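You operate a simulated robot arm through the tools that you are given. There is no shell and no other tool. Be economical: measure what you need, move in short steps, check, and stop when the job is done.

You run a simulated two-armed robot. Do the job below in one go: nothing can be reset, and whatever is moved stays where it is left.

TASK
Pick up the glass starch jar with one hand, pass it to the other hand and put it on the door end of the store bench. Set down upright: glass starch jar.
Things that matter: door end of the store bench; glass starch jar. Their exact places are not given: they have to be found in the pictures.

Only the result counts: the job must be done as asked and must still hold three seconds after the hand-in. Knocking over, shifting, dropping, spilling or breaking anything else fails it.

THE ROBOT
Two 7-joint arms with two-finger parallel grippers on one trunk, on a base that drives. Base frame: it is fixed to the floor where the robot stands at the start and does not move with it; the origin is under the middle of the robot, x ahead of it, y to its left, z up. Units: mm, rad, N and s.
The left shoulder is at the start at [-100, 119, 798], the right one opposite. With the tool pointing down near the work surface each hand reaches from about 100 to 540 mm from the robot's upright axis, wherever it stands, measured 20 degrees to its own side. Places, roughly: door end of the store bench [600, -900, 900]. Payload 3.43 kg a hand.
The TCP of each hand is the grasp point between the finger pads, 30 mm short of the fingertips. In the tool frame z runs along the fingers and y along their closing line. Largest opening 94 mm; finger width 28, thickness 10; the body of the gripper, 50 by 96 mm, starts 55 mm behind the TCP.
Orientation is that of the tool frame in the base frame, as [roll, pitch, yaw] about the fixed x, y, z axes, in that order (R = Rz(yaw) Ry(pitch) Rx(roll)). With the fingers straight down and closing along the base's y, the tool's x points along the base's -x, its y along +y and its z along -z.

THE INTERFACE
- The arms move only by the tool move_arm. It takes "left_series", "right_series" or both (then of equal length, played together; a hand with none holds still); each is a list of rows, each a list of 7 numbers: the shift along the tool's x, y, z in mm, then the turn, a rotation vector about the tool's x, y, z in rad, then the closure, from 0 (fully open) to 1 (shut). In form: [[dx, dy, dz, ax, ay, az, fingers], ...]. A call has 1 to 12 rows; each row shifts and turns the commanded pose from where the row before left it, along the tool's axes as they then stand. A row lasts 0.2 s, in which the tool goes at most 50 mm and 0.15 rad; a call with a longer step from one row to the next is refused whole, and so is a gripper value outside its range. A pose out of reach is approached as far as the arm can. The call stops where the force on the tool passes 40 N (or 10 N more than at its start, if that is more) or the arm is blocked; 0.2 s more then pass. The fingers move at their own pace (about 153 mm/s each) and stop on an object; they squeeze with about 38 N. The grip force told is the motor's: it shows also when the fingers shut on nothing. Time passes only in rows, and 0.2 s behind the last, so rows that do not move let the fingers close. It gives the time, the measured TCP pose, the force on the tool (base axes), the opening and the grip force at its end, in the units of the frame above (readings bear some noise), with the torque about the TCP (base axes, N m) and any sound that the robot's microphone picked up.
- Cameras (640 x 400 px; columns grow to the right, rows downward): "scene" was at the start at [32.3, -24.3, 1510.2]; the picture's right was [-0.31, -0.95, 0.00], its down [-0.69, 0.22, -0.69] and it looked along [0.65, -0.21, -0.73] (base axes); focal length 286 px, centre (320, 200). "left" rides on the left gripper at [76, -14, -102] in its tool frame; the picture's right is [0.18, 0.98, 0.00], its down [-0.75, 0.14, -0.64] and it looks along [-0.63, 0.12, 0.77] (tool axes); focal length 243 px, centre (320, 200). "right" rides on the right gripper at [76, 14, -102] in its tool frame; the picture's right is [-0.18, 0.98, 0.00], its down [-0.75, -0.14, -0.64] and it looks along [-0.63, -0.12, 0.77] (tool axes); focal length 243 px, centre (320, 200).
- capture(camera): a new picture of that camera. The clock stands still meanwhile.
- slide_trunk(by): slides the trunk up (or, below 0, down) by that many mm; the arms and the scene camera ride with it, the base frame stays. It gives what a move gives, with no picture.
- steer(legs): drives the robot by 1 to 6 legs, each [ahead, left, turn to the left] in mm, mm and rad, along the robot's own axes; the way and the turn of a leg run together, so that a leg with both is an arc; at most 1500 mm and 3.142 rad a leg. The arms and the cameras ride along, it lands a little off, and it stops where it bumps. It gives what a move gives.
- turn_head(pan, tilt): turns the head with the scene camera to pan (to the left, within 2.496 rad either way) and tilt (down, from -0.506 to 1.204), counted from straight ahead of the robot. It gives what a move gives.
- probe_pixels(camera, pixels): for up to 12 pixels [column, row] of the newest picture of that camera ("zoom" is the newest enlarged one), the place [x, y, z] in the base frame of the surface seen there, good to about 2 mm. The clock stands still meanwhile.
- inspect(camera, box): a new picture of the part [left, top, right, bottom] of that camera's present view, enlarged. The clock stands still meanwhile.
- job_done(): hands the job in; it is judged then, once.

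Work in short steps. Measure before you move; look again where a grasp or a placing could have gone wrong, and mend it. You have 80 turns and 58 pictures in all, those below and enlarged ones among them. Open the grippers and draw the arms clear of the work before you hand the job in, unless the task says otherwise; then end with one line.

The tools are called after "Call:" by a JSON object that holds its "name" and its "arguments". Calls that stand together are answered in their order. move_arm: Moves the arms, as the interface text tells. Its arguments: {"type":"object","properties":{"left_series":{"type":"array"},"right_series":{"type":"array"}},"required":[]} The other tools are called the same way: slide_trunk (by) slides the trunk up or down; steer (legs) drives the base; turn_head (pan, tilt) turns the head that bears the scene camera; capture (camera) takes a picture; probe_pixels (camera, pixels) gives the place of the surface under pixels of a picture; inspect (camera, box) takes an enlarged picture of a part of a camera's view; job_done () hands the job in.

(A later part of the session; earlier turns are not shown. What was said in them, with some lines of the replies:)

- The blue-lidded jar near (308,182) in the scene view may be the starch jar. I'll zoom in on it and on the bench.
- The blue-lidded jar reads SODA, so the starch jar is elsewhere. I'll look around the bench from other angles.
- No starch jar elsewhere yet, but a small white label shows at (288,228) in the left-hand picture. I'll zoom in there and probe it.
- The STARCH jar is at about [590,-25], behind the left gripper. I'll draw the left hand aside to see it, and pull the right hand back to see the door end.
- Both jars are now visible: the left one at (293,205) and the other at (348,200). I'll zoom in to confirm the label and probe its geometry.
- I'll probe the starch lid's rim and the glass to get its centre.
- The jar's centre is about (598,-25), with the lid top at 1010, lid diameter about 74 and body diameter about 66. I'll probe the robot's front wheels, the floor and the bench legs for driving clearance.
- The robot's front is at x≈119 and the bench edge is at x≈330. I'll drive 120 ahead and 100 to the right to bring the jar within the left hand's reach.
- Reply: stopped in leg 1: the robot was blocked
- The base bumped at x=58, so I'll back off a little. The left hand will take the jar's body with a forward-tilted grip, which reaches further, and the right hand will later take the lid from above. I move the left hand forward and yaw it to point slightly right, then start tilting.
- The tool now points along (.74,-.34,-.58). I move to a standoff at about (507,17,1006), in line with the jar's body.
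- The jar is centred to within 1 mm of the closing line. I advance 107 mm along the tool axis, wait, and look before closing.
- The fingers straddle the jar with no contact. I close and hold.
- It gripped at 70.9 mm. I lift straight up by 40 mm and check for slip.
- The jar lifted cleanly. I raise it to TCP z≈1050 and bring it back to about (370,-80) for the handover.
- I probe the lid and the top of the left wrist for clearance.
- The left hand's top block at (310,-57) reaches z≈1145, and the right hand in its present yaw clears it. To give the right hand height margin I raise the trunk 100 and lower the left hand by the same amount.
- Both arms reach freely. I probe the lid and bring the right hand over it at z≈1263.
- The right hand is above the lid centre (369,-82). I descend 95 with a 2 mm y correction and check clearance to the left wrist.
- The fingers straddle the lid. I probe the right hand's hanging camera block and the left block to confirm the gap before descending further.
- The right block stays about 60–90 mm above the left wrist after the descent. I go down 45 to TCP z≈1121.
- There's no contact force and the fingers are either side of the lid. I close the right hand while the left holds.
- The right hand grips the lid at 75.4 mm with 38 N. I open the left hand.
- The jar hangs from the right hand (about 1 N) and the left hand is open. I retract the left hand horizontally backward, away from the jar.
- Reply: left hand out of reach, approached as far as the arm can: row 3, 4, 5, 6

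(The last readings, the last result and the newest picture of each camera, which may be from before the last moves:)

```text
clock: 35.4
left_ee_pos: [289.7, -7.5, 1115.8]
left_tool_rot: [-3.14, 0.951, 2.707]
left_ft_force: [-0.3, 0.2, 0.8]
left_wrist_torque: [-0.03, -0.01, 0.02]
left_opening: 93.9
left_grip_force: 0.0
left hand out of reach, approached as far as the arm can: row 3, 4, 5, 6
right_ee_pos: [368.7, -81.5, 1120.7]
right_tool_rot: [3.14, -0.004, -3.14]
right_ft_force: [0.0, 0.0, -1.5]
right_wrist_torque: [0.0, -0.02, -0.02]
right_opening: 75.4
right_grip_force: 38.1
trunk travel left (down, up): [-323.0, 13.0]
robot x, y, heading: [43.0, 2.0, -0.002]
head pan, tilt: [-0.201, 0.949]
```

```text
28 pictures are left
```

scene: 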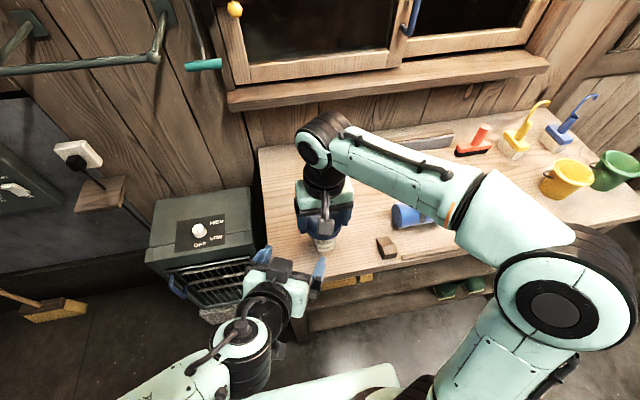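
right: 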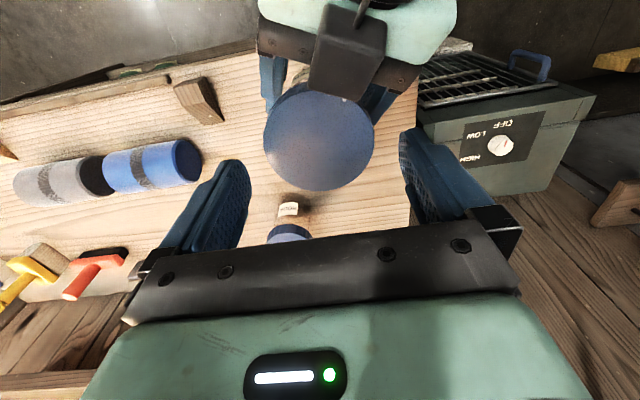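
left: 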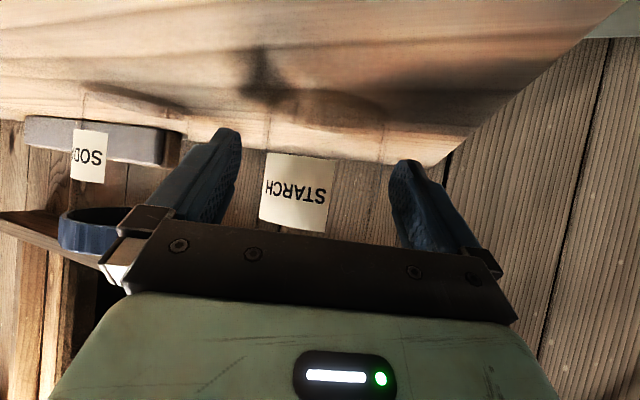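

The left hand is clear of the jar. I probe the door-end items and move the left hand further aside.

Call:
{"name": "probe_pixels", "arguments": {"camera": "scene", "pixels": [[475, 143], [515, 152], [546, 103], [565, 132], [597, 96], [568, 165], [565, 195], [615, 155], [612, 188], [540, 190], [570, 215], [600, 203]]}}

Call:
{"name": "move_arm", "arguments": {"left_series": [[8, 35, -5, 0, 0, 0, 0], [8, 35, -5, 0, 0, 0, 0], [8, 35, -5, 0, 0, 0, 0], [8, 35, -5, 0, 0, 0, 0]]}}

Call:
{"name": "turn_head", "arguments": {"pan": -0.85, "tilt": 0.75}}

Call:
{"name": "capture", "arguments": {"camera": "scene"}}

```text
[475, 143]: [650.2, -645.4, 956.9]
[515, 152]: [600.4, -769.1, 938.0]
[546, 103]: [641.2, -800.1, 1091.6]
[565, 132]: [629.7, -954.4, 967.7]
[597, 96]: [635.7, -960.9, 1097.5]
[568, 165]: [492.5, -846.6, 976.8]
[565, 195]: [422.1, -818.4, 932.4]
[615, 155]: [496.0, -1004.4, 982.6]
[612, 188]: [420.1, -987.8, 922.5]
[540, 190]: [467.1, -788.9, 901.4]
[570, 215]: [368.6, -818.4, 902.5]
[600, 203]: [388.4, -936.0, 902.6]
```

```text
clock: 36.4
left_ee_pos: [331.5, 132.4, 1119.7]
left_tool_rot: [-3.135, 0.956, 2.71]
left_ft_force: [-0.7, -0.9, -0.2]
left_wrist_torque: [-0.02, 0.03, -0.03]
left_opening: 94.1
left_grip_force: 0.0
left hand out of reach, approached as far as the arm can: row 1, 2, 3
right_ee_pos: [367.9, -79.8, 1122.0]
right_tool_rot: [-3.141, -0.006, -3.14]
right_ft_force: [-0.3, 0.5, -2.3]
right_wrist_torque: [-0.07, -0.01, 0.02]
right_opening: 75.7
right_grip_force: 38.0
trunk travel left (down, up): [-323.0, 13.0]
robot x, y, heading: [46.6, 0.1, -0.001]
head pan, tilt: [-0.201, 0.949]
```

```text
clock: 37.4
left_ee_pos: [331.6, 130.3, 1119.5]
left_tool_rot: [3.141, 0.954, 2.706]
left_ft_force: [-0.5, 0.8, 0.1]
left_wrist_torque: [0.02, 0.05, 0.01]
left_opening: 94.0
left_grip_force: 0.0
right_ee_pos: [368.3, -80.3, 1121.3]
right_tool_rot: [-3.14, -0.005, -3.141]
right_ft_force: [-0.5, -0.4, -2.4]
right_wrist_torque: [-0.01, 0.0, -0.01]
right_opening: 75.4
right_grip_force: 38.5
trunk travel left (down, up): [-323.0, 13.0]
robot x, y, heading: [51.7, -1.8, 0.003]
head pan, tilt: [-0.85, 0.75]
```

```text
27 pictures are left
```

scene: 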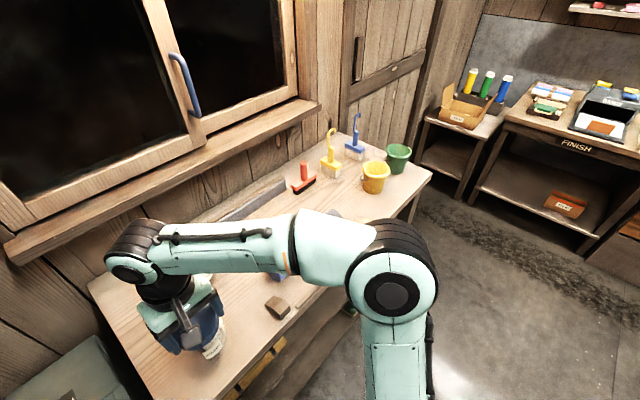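

The door-end items are stands at (615,-775) and (630,-955) and buckets at about (460,-840) and (460,-1000). I lift the jar 40 more, back off a little and drive right for a proper look at free spots.

Call:
{"name": "move_arm", "arguments": {"right_series": [[0, 0, -20, 0, 0, 0, 1], [0, 0, -20, 0, 0, 0, 1], [0, 0, 0, 0, 0, 0, 1]]}}

Call:
{"name": "steer", "arguments": {"legs": [[-60, 0, 0], [0, -600, 0]]}}

Call:
{"name": "turn_head", "arguments": {"pan": -0.55, "tilt": 0.85}}

Call:
{"name": "capture", "arguments": {"camera": "scene"}}

```text
clock: 38.2
left_ee_pos: [331.7, 131.7, 1120.1]
left_tool_rot: [-3.142, 0.958, 2.707]
left_ft_force: [0.5, -0.1, -0.8]
left_wrist_torque: [-0.02, 0.01, -0.01]
left_opening: 94.0
left_grip_force: 0.1
right_ee_pos: [367.8, -80.9, 1161.4]
right_tool_rot: [3.14, -0.006, -3.141]
right_ft_force: [-0.3, -0.1, -1.2]
right_wrist_torque: [0.01, 0.0, -0.02]
right_opening: 75.5
right_grip_force: 38.2
trunk travel left (down, up): [-323.0, 13.0]
robot x, y, heading: [53.1, -0.9, 0.001]
head pan, tilt: [-0.85, 0.75]
```

```text
clock: 44.5
left_ee_pos: [269.6, -464.1, 1119.3]
left_tool_rot: [-3.141, 0.956, 2.698]
left_ft_force: [-0.5, 0.6, 0.1]
left_wrist_torque: [-0.01, -0.06, -0.03]
left_opening: 94.0
left_grip_force: 0.1
right_ee_pos: [305.3, -676.8, 1161.2]
right_tool_rot: [3.14, -0.006, 3.135]
right_ft_force: [0.5, -0.7, -1.5]
right_wrist_torque: [0.01, 0.0, 0.02]
right_opening: 75.5
right_grip_force: 37.7
trunk travel left (down, up): [-323.0, 13.0]
robot x, y, heading: [-13.6, -593.9, -0.01]
head pan, tilt: [-0.85, 0.75]
```

```text
clock: 45.3
left_ee_pos: [270.2, -463.9, 1118.8]
left_tool_rot: [3.141, 0.957, 2.698]
left_ft_force: [-0.9, -0.2, -0.7]
left_wrist_torque: [0.04, 0.03, 0.02]
left_opening: 93.9
left_grip_force: 0.0
right_ee_pos: [304.9, -676.6, 1161.7]
right_tool_rot: [-3.141, -0.005, 3.134]
right_ft_force: [0.7, -0.5, -2.3]
right_wrist_torque: [0.0, 0.02, 0.03]
right_opening: 75.5
right_grip_force: 38.1
trunk travel left (down, up): [-323.0, 13.0]
robot x, y, heading: [-14.8, -591.1, -0.009]
head pan, tilt: [-0.55, 0.85]
```

```text
26 pictures are left
```

scene: 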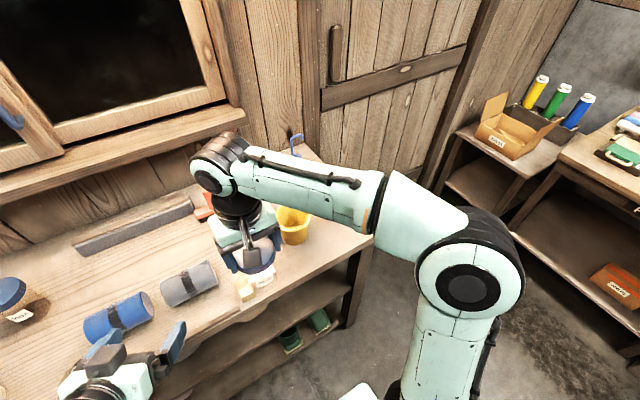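

The forearm hides the door end from the head camera. I'll look with the right wrist camera as well.

Call:
{"name": "capture", "arguments": {"camera": "right"}}

Call:
{"name": "probe_pixels", "arguments": {"camera": "scene", "pixels": [[265, 275], [262, 285], [240, 285], [293, 215], [300, 235], [325, 255], [360, 245], [285, 260], [300, 280]]}}

```text
25 pictures are left
```

right: 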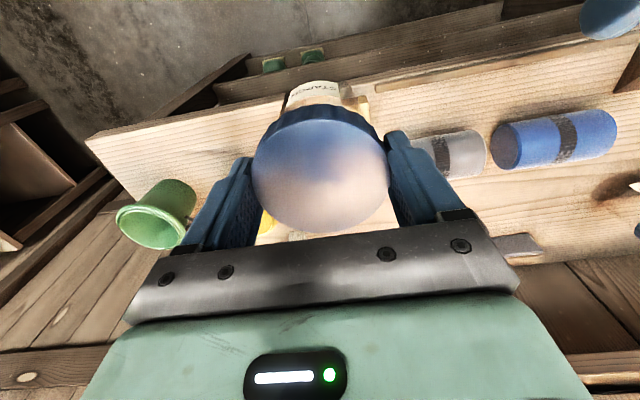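

```text
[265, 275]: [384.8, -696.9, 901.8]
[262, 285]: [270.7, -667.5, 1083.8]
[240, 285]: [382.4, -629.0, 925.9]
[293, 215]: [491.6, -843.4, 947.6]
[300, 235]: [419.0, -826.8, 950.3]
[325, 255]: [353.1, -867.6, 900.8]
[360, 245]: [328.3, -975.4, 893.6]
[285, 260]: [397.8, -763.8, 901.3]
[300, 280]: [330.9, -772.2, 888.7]
```

I drive another 230 right so that the head looks straight at the door end.

Call:
{"name": "steer", "arguments": {"legs": [[0, -230, 0.01]]}}

Call:
{"name": "turn_head", "arguments": {"pan": 0.0, "tilt": 0.85}}

Call:
{"name": "capture", "arguments": {"camera": "scene"}}

```text
clock: 47.9
left_ee_pos: [270.0, -689.4, 1120.8]
left_tool_rot: [3.14, 0.957, 2.705]
left_ft_force: [0.6, -0.6, 0.5]
left_wrist_torque: [0.01, -0.04, -0.03]
left_opening: 94.0
left_grip_force: 0.0
right_ee_pos: [303.3, -902.4, 1161.2]
right_tool_rot: [-3.141, -0.006, 3.141]
right_ft_force: [-0.1, 0.0, -1.2]
right_wrist_torque: [0.02, -0.03, 0.0]
right_opening: 75.6
right_grip_force: 37.7
trunk travel left (down, up): [-323.0, 13.0]
robot x, y, heading: [-18.4, -817.8, -0.002]
head pan, tilt: [-0.55, 0.85]
```

```text
clock: 48.9
left_ee_pos: [268.5, -689.1, 1119.5]
left_tool_rot: [-3.141, 0.957, 2.705]
left_ft_force: [-0.4, 0.8, -0.6]
left_wrist_torque: [0.0, 0.01, -0.02]
left_opening: 93.9
left_grip_force: 0.0
right_ee_pos: [303.6, -901.6, 1161.6]
right_tool_rot: [-3.141, -0.004, -3.14]
right_ft_force: [-0.4, -0.1, -1.4]
right_wrist_torque: [0.01, -0.01, -0.03]
right_opening: 75.4
right_grip_force: 37.9
trunk travel left (down, up): [-323.0, 13.0]
robot x, y, heading: [-15.8, -819.8, -0.005]
head pan, tilt: [0.0, 0.85]
```

```text
24 pictures are left
```

scene: 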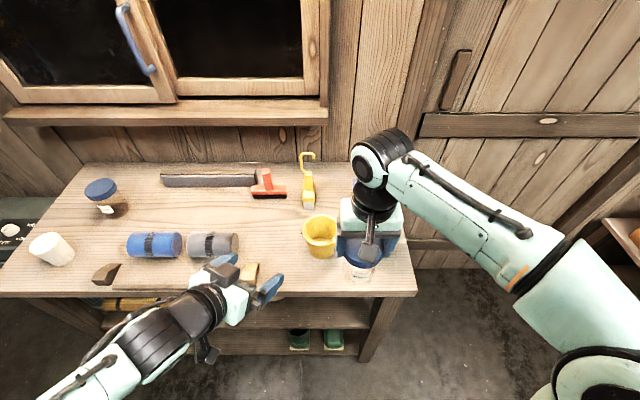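

I swing the right hand 200 further right (still high) to uncover the door-end corner.

Call:
{"name": "move_arm", "arguments": {"right_series": [[0, -40, -10, 0, 0, 0, 1], [0, -40, -10, 0, 0, 0, 1], [0, -40, 0, 0, 0, 0, 1], [0, -40, 0, 0, 0, 0, 1], [0, -40, 0, 0, 0, 0, 1], [0, 0, 0, 0, 0, 0, 1]]}}

Call:
{"name": "turn_head", "arguments": {"pan": -0.2, "tilt": 0.85}}

Call:
{"name": "capture", "arguments": {"camera": "scene"}}

```text
clock: 50.3
left_ee_pos: [268.5, -689.5, 1120.8]
left_tool_rot: [-3.141, 0.956, 2.704]
left_ft_force: [-0.4, 0.1, 0.3]
left_wrist_torque: [-0.02, 0.0, -0.01]
left_opening: 94.0
left_grip_force: 0.1
right_ee_pos: [302.5, -1102.0, 1179.9]
right_tool_rot: [3.142, -0.004, 3.14]
right_ft_force: [0.2, -0.6, -1.8]
right_wrist_torque: [0.0, 0.01, -0.02]
right_opening: 75.1
right_grip_force: 37.9
trunk travel left (down, up): [-323.0, 13.0]
robot x, y, heading: [-14.6, -821.9, -0.002]
head pan, tilt: [0.0, 0.85]
```

```text
clock: 51.0
left_ee_pos: [267.3, -689.8, 1120.2]
left_tool_rot: [3.14, 0.956, 2.704]
left_ft_force: [0.3, 0.0, 0.5]
left_wrist_torque: [0.01, 0.01, -0.02]
left_opening: 93.8
left_grip_force: 0.0
right_ee_pos: [301.1, -1102.6, 1179.5]
right_tool_rot: [-3.141, -0.007, -3.14]
right_ft_force: [-0.2, -0.1, -1.7]
right_wrist_torque: [0.02, 0.02, 0.02]
right_opening: 75.4
right_grip_force: 37.8
trunk travel left (down, up): [-323.0, 13.0]
robot x, y, heading: [-15.2, -823.2, -0.001]
head pan, tilt: [-0.201, 0.85]
```

```text
23 pictures are left
```

scene: 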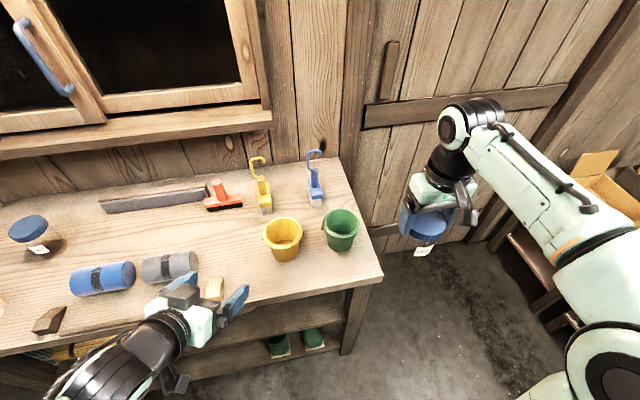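

Now the whole door end is visible. I zoom in and probe item edges to pick a free spot.

Call:
{"name": "inspect", "arguments": {"camera": "scene", "box": [200, 140, 400, 310]}}

Call:
{"name": "probe_pixels", "arguments": {"camera": "scene", "pixels": [[282, 220], [283, 258], [265, 240], [301, 235], [340, 212], [341, 248], [324, 230], [357, 232], [268, 213], [317, 205], [290, 200], [335, 165]]}}

Call:
{"name": "probe_pixels", "arguments": {"camera": "scene", "pixels": [[382, 277], [280, 285], [320, 270], [250, 290], [345, 285], [310, 230], [300, 215], [350, 195], [325, 205], [240, 230], [240, 205], [364, 255]]}}

```text
2.35 times, centred on (300, 225) of scene
```

zoom: 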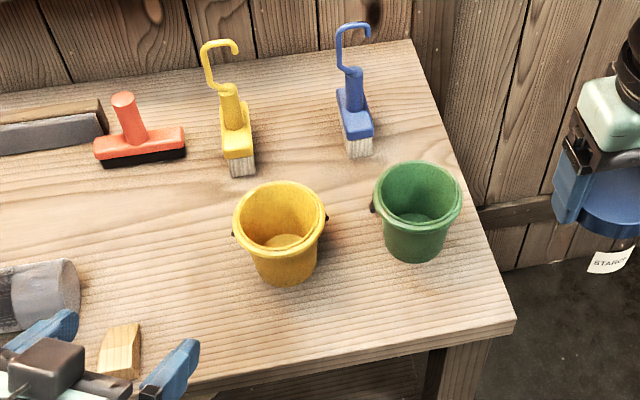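

```text
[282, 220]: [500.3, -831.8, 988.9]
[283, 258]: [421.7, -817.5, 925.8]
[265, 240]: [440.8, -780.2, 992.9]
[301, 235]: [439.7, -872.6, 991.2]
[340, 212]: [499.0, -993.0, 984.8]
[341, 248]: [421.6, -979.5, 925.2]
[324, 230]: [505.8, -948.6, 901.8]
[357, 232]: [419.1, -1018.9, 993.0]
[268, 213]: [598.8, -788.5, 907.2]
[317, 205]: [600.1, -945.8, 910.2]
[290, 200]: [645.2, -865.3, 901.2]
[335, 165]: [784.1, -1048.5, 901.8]
```

```text
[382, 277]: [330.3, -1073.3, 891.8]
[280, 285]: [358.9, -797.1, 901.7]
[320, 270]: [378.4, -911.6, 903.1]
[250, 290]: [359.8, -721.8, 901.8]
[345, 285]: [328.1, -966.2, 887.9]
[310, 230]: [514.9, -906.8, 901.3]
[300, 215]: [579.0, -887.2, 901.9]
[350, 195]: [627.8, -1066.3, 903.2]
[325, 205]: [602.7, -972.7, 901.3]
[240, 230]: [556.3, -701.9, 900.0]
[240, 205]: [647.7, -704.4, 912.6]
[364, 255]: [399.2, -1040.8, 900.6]
```

The best free spot is about (545,-897), between the buckets and brushes. Before driving in, I check the boots on the lower shelf.

Call:
{"name": "probe_pixels", "arguments": {"camera": "scene", "pixels": [[278, 345], [278, 355], [312, 337], [318, 348], [270, 350], [350, 330], [240, 345], [220, 370]]}}

Call:
{"name": "steer", "arguments": {"legs": [[0, 120, 0]]}}

Call:
{"name": "turn_head", "arguments": {"pan": -0.3, "tilt": 1.15}}

Call:
{"name": "capture", "arguments": {"camera": "scene"}}

```text
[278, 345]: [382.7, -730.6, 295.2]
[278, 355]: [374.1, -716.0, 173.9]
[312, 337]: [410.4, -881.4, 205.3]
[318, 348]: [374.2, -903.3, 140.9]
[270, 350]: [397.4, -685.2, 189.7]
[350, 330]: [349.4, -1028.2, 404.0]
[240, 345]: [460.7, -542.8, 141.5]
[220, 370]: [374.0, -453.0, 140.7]
```

```text
clock: 52.7
left_ee_pos: [268.5, -571.4, 1120.5]
left_tool_rot: [-3.141, 0.957, 2.705]
left_ft_force: [-0.2, -0.6, -1.0]
left_wrist_torque: [0.0, 0.0, -0.02]
left_opening: 94.0
left_grip_force: 0.0
right_ee_pos: [302.1, -983.8, 1178.8]
right_tool_rot: [-3.141, -0.006, 3.142]
right_ft_force: [-0.3, -0.7, -2.4]
right_wrist_torque: [0.01, 0.0, 0.03]
right_opening: 75.5
right_grip_force: 38.6
trunk travel left (down, up): [-323.0, 13.0]
robot x, y, heading: [-14.5, -700.0, -0.002]
head pan, tilt: [-0.201, 0.85]
```

```text
clock: 53.5
left_ee_pos: [267.2, -570.7, 1119.2]
left_tool_rot: [-3.142, 0.956, 2.704]
left_ft_force: [0.0, 0.3, 0.3]
left_wrist_torque: [0.01, 0.02, 0.02]
left_opening: 94.1
left_grip_force: 0.0
right_ee_pos: [301.9, -983.0, 1180.4]
right_tool_rot: [3.141, -0.004, 3.141]
right_ft_force: [0.5, 0.1, -2.1]
right_wrist_torque: [0.0, 0.02, -0.02]
right_opening: 75.4
right_grip_force: 38.2
trunk travel left (down, up): [-323.0, 13.0]
robot x, y, heading: [-12.9, -700.3, 0.001]
head pan, tilt: [-0.3, 1.15]
```

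```text
21 pictures are left
```

scene: 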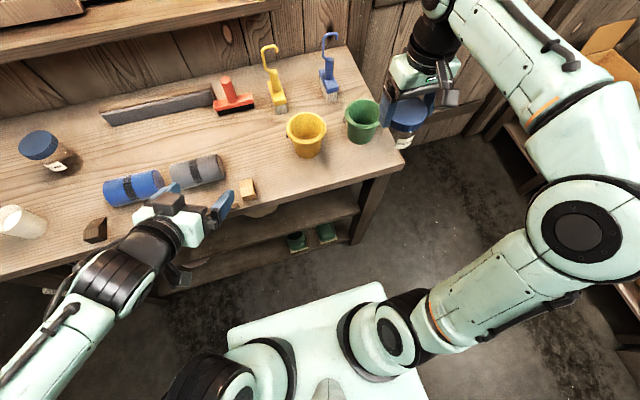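

The boots sit at x≥374, inside the shelf. I drive ahead 58.

Call:
{"name": "steer", "arguments": {"legs": [[58, 0, 0]]}}

```text
clock: 54.5
left_ee_pos: [323.3, -571.3, 1119.3]
left_tool_rot: [3.14, 0.957, 2.705]
left_ft_force: [0.2, -0.3, -0.4]
left_wrist_torque: [0.01, 0.0, 0.01]
left_opening: 94.0
left_grip_force: 0.1
right_ee_pos: [357.2, -984.6, 1179.4]
right_tool_rot: [-3.14, -0.006, 3.14]
right_ft_force: [0.6, -1.3, -1.3]
right_wrist_torque: [-0.02, 0.07, 0.02]
right_opening: 75.5
right_grip_force: 38.1
trunk travel left (down, up): [-323.0, 13.0]
robot x, y, heading: [49.3, -701.3, 0.002]
head pan, tilt: [-0.3, 1.15]
```

I move the right hand in to y≈-905, lowering to TCP z≈1135 so the jar bottom at about 1020 stays above the bucket rims (993), and test reach.

Call:
{"name": "slide_trunk", "arguments": {"by": 12}}

Call:
{"name": "move_arm", "arguments": {"right_series": [[0, 27, 15, 0, 0, 0, 1], [0, 27, 20, 0, 0, 0, 1], [0, 27, 20, 0, 0, 0, 1], [-35, 3, 0, 0, 0, 0, 1], [-35, 3, 0, 0, 0, 0, 1], [-35, 0, 0, 0, 0, 0, 1], [0, 0, 0, 0, 0, 0, 1]]}}

```text
clock: 55.1
left_ee_pos: [329.5, -571.1, 1134.2]
left_tool_rot: [3.14, 0.956, 2.703]
left_ft_force: [-0.2, -0.5, 0.3]
left_wrist_torque: [-0.04, -0.02, 0.0]
left_opening: 94.1
left_grip_force: 0.1
right_ee_pos: [361.6, -983.4, 1192.4]
right_tool_rot: [-3.141, -0.007, -3.14]
right_ft_force: [0.5, 0.5, -2.4]
right_wrist_torque: [0.01, 0.02, 0.02]
right_opening: 75.4
right_grip_force: 37.8
trunk travel left (down, up): [-335.0, 1.0]
robot x, y, heading: [38.3, -703.4, 0.001]
head pan, tilt: [-0.3, 1.15]
```

```text
clock: 56.7
left_ee_pos: [327.8, -571.9, 1133.5]
left_tool_rot: [3.139, 0.959, 2.701]
left_ft_force: [-0.4, 0.5, -0.4]
left_wrist_torque: [-0.01, 0.03, 0.01]
left_opening: 94.1
left_grip_force: 0.1
right_ee_pos: [461.8, -897.8, 1136.6]
right_tool_rot: [-3.141, -0.004, -3.141]
right_ft_force: [0.3, 0.1, -2.6]
right_wrist_torque: [0.03, -0.01, 0.03]
right_opening: 75.5
right_grip_force: 37.9
trunk travel left (down, up): [-335.0, 1.0]
robot x, y, heading: [43.5, -699.5, -0.002]
head pan, tilt: [-0.3, 1.15]
```

It's still in reach at x=462. I continue 83 mm forward in three rows.

Call:
{"name": "move_arm", "arguments": {"right_series": [[-28, 0, 0, 0, 0, 0, 1], [-28, 0, 0, 0, 0, 0, 1], [-28, 0, 0, 0, 0, 0, 1], [0, 0, 0, 0, 0, 0, 1]]}}

Call:
{"name": "capture", "arguments": {"camera": "scene"}}

```text
clock: 57.7
left_ee_pos: [328.0, -571.5, 1133.9]
left_tool_rot: [3.138, 0.959, 2.701]
left_ft_force: [0.0, 0.9, -0.1]
left_wrist_torque: [0.0, 0.01, 0.0]
left_opening: 93.9
left_grip_force: 0.1
right_ee_pos: [546.2, -896.7, 1137.1]
right_tool_rot: [3.14, -0.007, 3.141]
right_ft_force: [-1.0, 0.2, -1.4]
right_wrist_torque: [0.0, 0.0, -0.03]
right_opening: 75.5
right_grip_force: 38.1
trunk travel left (down, up): [-335.0, 1.0]
robot x, y, heading: [40.1, -702.2, -0.003]
head pan, tilt: [-0.3, 1.15]
```

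```text
20 pictures are left
```

scene: 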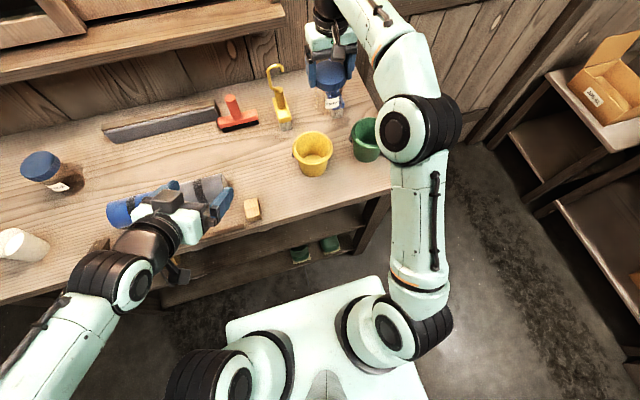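

It reached (546,-897). I zoom in on the jar and probe the jar bottom and arm heights near the bucket and brushes.

Call:
{"name": "inspect", "arguments": {"camera": "scene", "box": [250, 20, 450, 200]}}

Call:
{"name": "probe_pixels", "arguments": {"camera": "scene", "pixels": [[332, 103], [332, 92], [315, 80], [350, 70], [395, 60], [375, 30], [410, 90], [400, 135], [440, 130], [420, 160], [335, 45], [340, 100]]}}

```text
2.22 times, centred on (350, 110) of scene
```

zoom: 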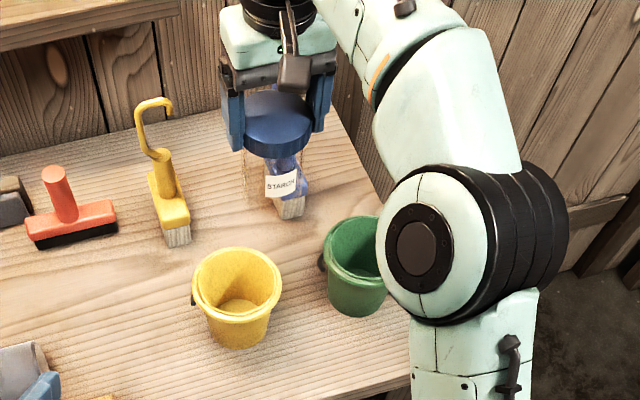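

```text
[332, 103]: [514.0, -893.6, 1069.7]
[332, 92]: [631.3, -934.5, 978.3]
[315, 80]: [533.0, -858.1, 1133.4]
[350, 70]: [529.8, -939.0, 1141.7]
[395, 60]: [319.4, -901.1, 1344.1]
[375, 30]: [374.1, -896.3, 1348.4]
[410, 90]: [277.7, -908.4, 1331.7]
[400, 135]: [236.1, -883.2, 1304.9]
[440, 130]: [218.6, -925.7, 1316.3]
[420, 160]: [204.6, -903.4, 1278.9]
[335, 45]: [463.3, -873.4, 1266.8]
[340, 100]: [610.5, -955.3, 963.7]
```

The arm is well above everything and the spot is clear. I descend 85 first and check.

Call:
{"name": "move_arm", "arguments": {"right_series": [[0, 0, 20, 0, 0, 0, 1], [0, 0, 25, 0, 0, 0, 1], [0, 0, 25, 0, 0, 0, 1], [0, 0, 15, 0, 0, 0, 1], [0, 0, 0, 0, 0, 0, 1]]}}

Call:
{"name": "inspect", "arguments": {"camera": "scene", "box": [250, 20, 450, 200]}}

Call:
{"name": "capture", "arguments": {"camera": "right"}}

```text
clock: 58.9
left_ee_pos: [327.7, -570.5, 1134.1]
left_tool_rot: [3.14, 0.96, 2.701]
left_ft_force: [0.3, 0.8, 0.0]
left_wrist_torque: [0.01, -0.01, 0.01]
left_opening: 94.2
left_grip_force: 0.1
right_ee_pos: [547.2, -894.9, 1050.0]
right_tool_rot: [-3.141, -0.007, -3.141]
right_ft_force: [0.1, -0.1, -1.6]
right_wrist_torque: [0.02, -0.01, 0.0]
right_opening: 75.3
right_grip_force: 38.1
trunk travel left (down, up): [-335.0, 1.0]
robot x, y, heading: [39.2, -704.5, -0.003]
head pan, tilt: [-0.3, 1.15]
```

```text
2.22 times, centred on (350, 110) of scene
```

zoom: 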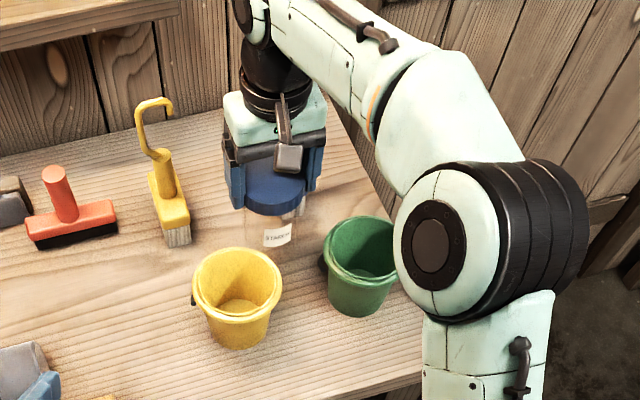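

```text
17 pictures are left
```

right: 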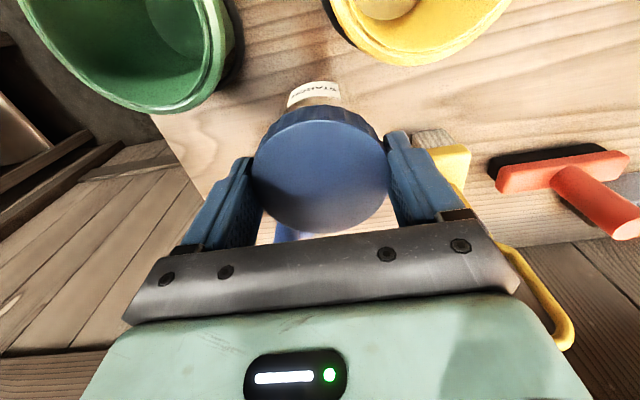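

Everything is clear. I descend 28 more, then in 2 mm steps to contact.

Call:
{"name": "move_arm", "arguments": {"right_series": [[0, 0, 14, 0, 0, 0, 1], [0, 0, 14, 0, 0, 0, 1], [0, 0, 2, 0, 0, 0, 1], [0, 0, 2, 0, 0, 0, 1], [0, 0, 0, 0, 0, 0, 1]]}}

```text
clock: 60.1
left_ee_pos: [327.7, -570.9, 1133.6]
left_tool_rot: [3.14, 0.958, 2.7]
left_ft_force: [-0.2, 0.6, 0.6]
left_wrist_torque: [-0.01, 0.04, -0.03]
left_opening: 93.9
left_grip_force: 0.1
right_ee_pos: [545.7, -896.0, 1018.4]
right_tool_rot: [-3.141, -0.006, -3.141]
right_ft_force: [1.1, -0.8, -2.2]
right_wrist_torque: [0.0, -0.02, -0.02]
right_opening: 75.5
right_grip_force: 38.4
trunk travel left (down, up): [-335.0, 1.0]
robot x, y, heading: [42.5, -702.9, 0.0]
head pan, tilt: [-0.3, 1.15]
```

There's no contact yet at z=1018. I continue in 1.5 mm steps.

Call:
{"name": "move_arm", "arguments": {"right_series": [[0, 0, 1.5, 0, 0, 0, 1], [0, 0, 1.5, 0, 0, 0, 1], [0, 0, 0, 0, 0, 0, 1]]}}

```text
clock: 60.9
left_ee_pos: [327.6, -570.8, 1135.0]
left_tool_rot: [3.139, 0.958, 2.702]
left_ft_force: [0.2, -0.9, 0.1]
left_wrist_torque: [-0.01, -0.01, -0.03]
left_opening: 94.1
left_grip_force: 0.1
right_ee_pos: [545.6, -895.0, 1016.6]
right_tool_rot: [3.141, -0.007, 3.141]
right_ft_force: [-0.3, 0.3, -1.7]
right_wrist_torque: [-0.01, 0.06, 0.05]
right_opening: 75.4
right_grip_force: 37.9
trunk travel left (down, up): [-335.0, 1.0]
robot x, y, heading: [43.1, -699.0, 0.0]
head pan, tilt: [-0.3, 1.15]
```

Still only the jar's weight shows. I go 2 more mm in 1 mm steps.

Call:
{"name": "move_arm", "arguments": {"right_series": [[0, 0, 1, 0, 0, 0, 1], [0, 0, 1, 0, 0, 0, 1], [0, 0, 0, 0, 0, 0, 1]]}}

```text
clock: 61.7
left_ee_pos: [328.1, -571.1, 1134.1]
left_tool_rot: [3.141, 0.958, 2.702]
left_ft_force: [0.7, -0.9, 0.0]
left_wrist_torque: [0.01, 0.01, 0.0]
left_opening: 93.8
left_grip_force: 0.0
right_ee_pos: [545.7, -895.9, 1013.4]
right_tool_rot: [3.14, -0.005, 3.14]
right_ft_force: [-0.6, -0.3, 0.0]
right_wrist_torque: [-0.04, -0.02, 0.03]
right_opening: 75.5
right_grip_force: 38.3
trunk travel left (down, up): [-335.0, 1.0]
robot x, y, heading: [44.5, -702.4, -0.006]
head pan, tilt: [-0.3, 1.15]
```

The vertical force rose to 0, so contact is starting. One more mm to confirm.

Call:
{"name": "move_arm", "arguments": {"right_series": [[0, 0, 1, 0, 0, 0, 1], [0, 0, 0, 0, 0, 0, 1]]}}

Call:
{"name": "inspect", "arguments": {"camera": "scene", "box": [250, 20, 450, 200]}}

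```text
clock: 62.3
left_ee_pos: [327.8, -572.2, 1133.1]
left_tool_rot: [3.139, 0.958, 2.702]
left_ft_force: [-0.2, 0.5, 0.3]
left_wrist_torque: [0.01, 0.0, -0.03]
left_opening: 94.0
left_grip_force: 0.1
right_ee_pos: [546.7, -896.5, 1013.6]
right_tool_rot: [3.14, -0.004, 3.14]
right_ft_force: [-2.1, -0.7, 4.6]
right_wrist_torque: [-0.08, 0.04, -0.02]
right_opening: 75.5
right_grip_force: 38.0
trunk travel left (down, up): [-335.0, 1.0]
robot x, y, heading: [42.8, -704.3, -0.002]
head pan, tilt: [-0.3, 1.15]
```

```text
2.22 times, centred on (350, 110) of scene
```

zoom: 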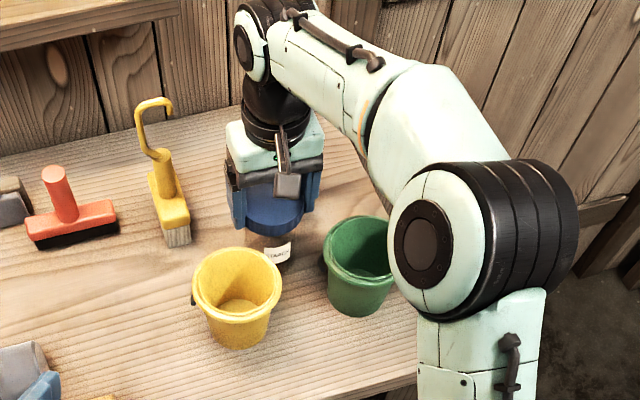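

The jar is seated, with an upward push of 4.6 N. I release gently and then rise straight up.

Call:
{"name": "move_arm", "arguments": {"right_series": [[0, 0, -0.7, 0, 0, 0, 1], [0, 0, 0, 0, 0, 0, 0.15], [0, 0, 0, 0, 0, 0, 0], [0, 0, 0, 0, 0, 0, 0]]}}

Call:
{"name": "capture", "arguments": {"camera": "right"}}

```text
clock: 63.3
left_ee_pos: [327.5, -572.5, 1133.9]
left_tool_rot: [3.138, 0.959, 2.701]
left_ft_force: [-0.6, 0.4, -0.8]
left_wrist_torque: [0.01, 0.02, 0.03]
left_opening: 94.0
left_grip_force: 0.1
right_ee_pos: [545.8, -896.9, 1013.8]
right_tool_rot: [3.14, -0.007, 3.141]
right_ft_force: [-0.4, 0.2, -0.2]
right_wrist_torque: [-0.02, 0.01, 0.0]
right_opening: 94.1
right_grip_force: 0.0
trunk travel left (down, up): [-335.0, 1.0]
robot x, y, heading: [41.9, -703.9, 0.001]
head pan, tilt: [-0.3, 1.15]
```

```text
15 pictures are left
```

right: 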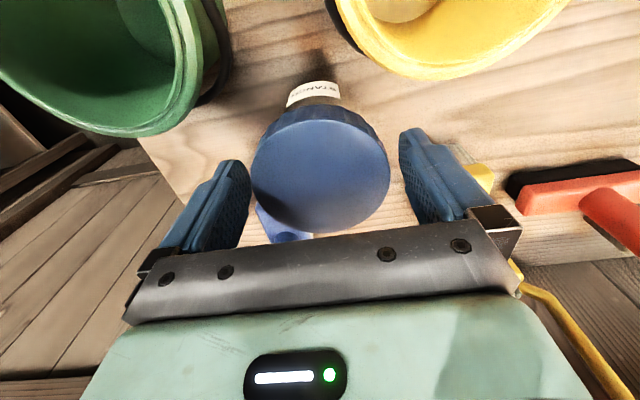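

The fingers are open on both sides and the jar stands. I rise 120 straight up, then draw back toward the robot.

Call:
{"name": "move_arm", "arguments": {"right_series": [[0, 0, -15, 0, 0, 0, 0], [0, 0, -25, 0, 0, 0, 0], [0, 0, -30, 0, 0, 0, 0], [0, 0, -40, 0, 0, 0, 0], [20, 0, -20, 0, 0, 0, 0], [45, 0, 0, 0, 0, 0, 0], [45, 0, 0, 0, 0, 0, 0], [45, 0, 0, 0, 0, 0, 0], [45, -20, 0, 0, 0, 0, 0], [20, -40, 0, 0, 0, 0, 0], [0, -45, 0, 0, 0, 0, 0], [0, -45, 0, 0, 0, 0, 0]]}}

Call:
{"name": "turn_head", "arguments": {"pan": -0.3, "tilt": 0.85}}

Call:
{"name": "capture", "arguments": {"camera": "scene"}}

```text
clock: 65.9
left_ee_pos: [327.9, -571.4, 1134.1]
left_tool_rot: [3.138, 0.956, 2.702]
left_ft_force: [-0.1, -0.3, -0.1]
left_wrist_torque: [-0.03, 0.0, -0.01]
left_opening: 94.0
left_grip_force: 0.0
right_ee_pos: [324.9, -1045.5, 1144.8]
right_tool_rot: [-3.14, -0.005, -3.139]
right_ft_force: [-0.5, -0.1, 0.4]
right_wrist_torque: [0.0, 0.01, 0.02]
right_opening: 93.7
right_grip_force: 0.0
trunk travel left (down, up): [-335.0, 1.0]
robot x, y, heading: [45.2, -701.4, -0.002]
head pan, tilt: [-0.3, 1.15]
```

```text
clock: 66.7
left_ee_pos: [327.3, -572.0, 1133.1]
left_tool_rot: [3.141, 0.957, 2.702]
left_ft_force: [-0.1, 0.4, -0.1]
left_wrist_torque: [0.0, -0.02, 0.0]
left_opening: 93.9
left_grip_force: 0.1
right_ee_pos: [327.7, -1044.8, 1146.2]
right_tool_rot: [3.141, -0.004, 3.141]
right_ft_force: [0.4, 0.3, -0.3]
right_wrist_torque: [0.0, -0.02, 0.04]
right_opening: 94.0
right_grip_force: 0.0
trunk travel left (down, up): [-335.0, 1.0]
robot x, y, heading: [46.3, -702.3, -0.005]
head pan, tilt: [-0.3, 0.85]
```

```text
14 pictures are left
```

scene: 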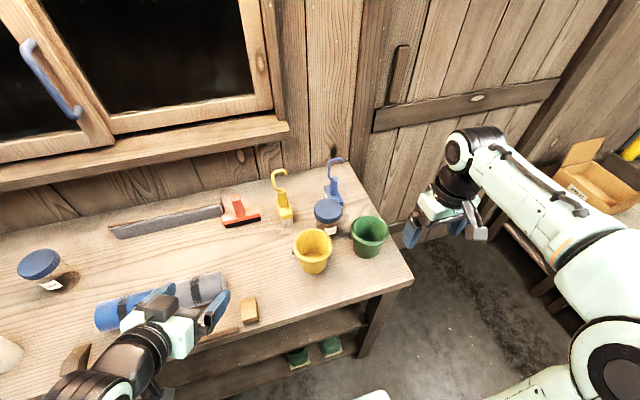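

The jar stands upright at (327,213) among undisturbed items. I confirm its height and draw the base back from the bench.

Call:
{"name": "probe_pixels", "arguments": {"camera": "scene", "pixels": [[327, 203], [318, 208], [337, 208], [327, 215]]}}

Call:
{"name": "steer", "arguments": {"legs": [[-150, 0, 0]]}}

Call:
{"name": "inspect", "arguments": {"camera": "scene", "box": [220, 120, 420, 260]}}

```text
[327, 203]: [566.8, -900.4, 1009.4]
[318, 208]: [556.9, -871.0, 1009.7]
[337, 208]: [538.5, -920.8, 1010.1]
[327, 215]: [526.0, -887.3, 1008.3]
```

```text
clock: 68.0
left_ee_pos: [181.3, -572.8, 1134.5]
left_tool_rot: [3.139, 0.959, 2.699]
left_ft_force: [-0.6, -0.2, 0.2]
left_wrist_torque: [0.01, 0.01, 0.03]
left_opening: 94.0
left_grip_force: 0.0
right_ee_pos: [176.9, -1046.5, 1145.8]
right_tool_rot: [-3.141, -0.005, 3.139]
right_ft_force: [-0.2, 0.0, -0.5]
right_wrist_torque: [-0.01, 0.01, -0.01]
right_opening: 94.2
right_grip_force: 0.1
trunk travel left (down, up): [-335.0, 1.0]
robot x, y, heading: [-108.3, -701.4, -0.004]
head pan, tilt: [-0.3, 0.85]
```

```text
2.86 times, centred on (320, 190) of scene
```

zoom: 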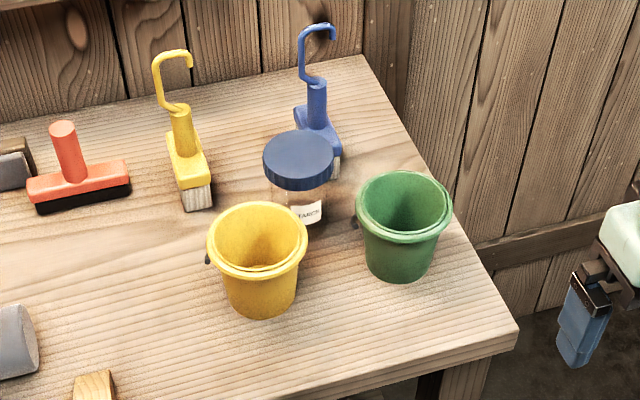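

The lid is level at z≈1009–1010, the jar is upright at the door end, both grippers are open and the arms are clear. I hand in.

Call:
{"name": "job_done", "arguments": {}}

```text
The job is handed in.
```

The glass starch jar was picked up by the left hand, passed to the right hand in the air, and set down upright on the door end of the store bench at about (546, -897).
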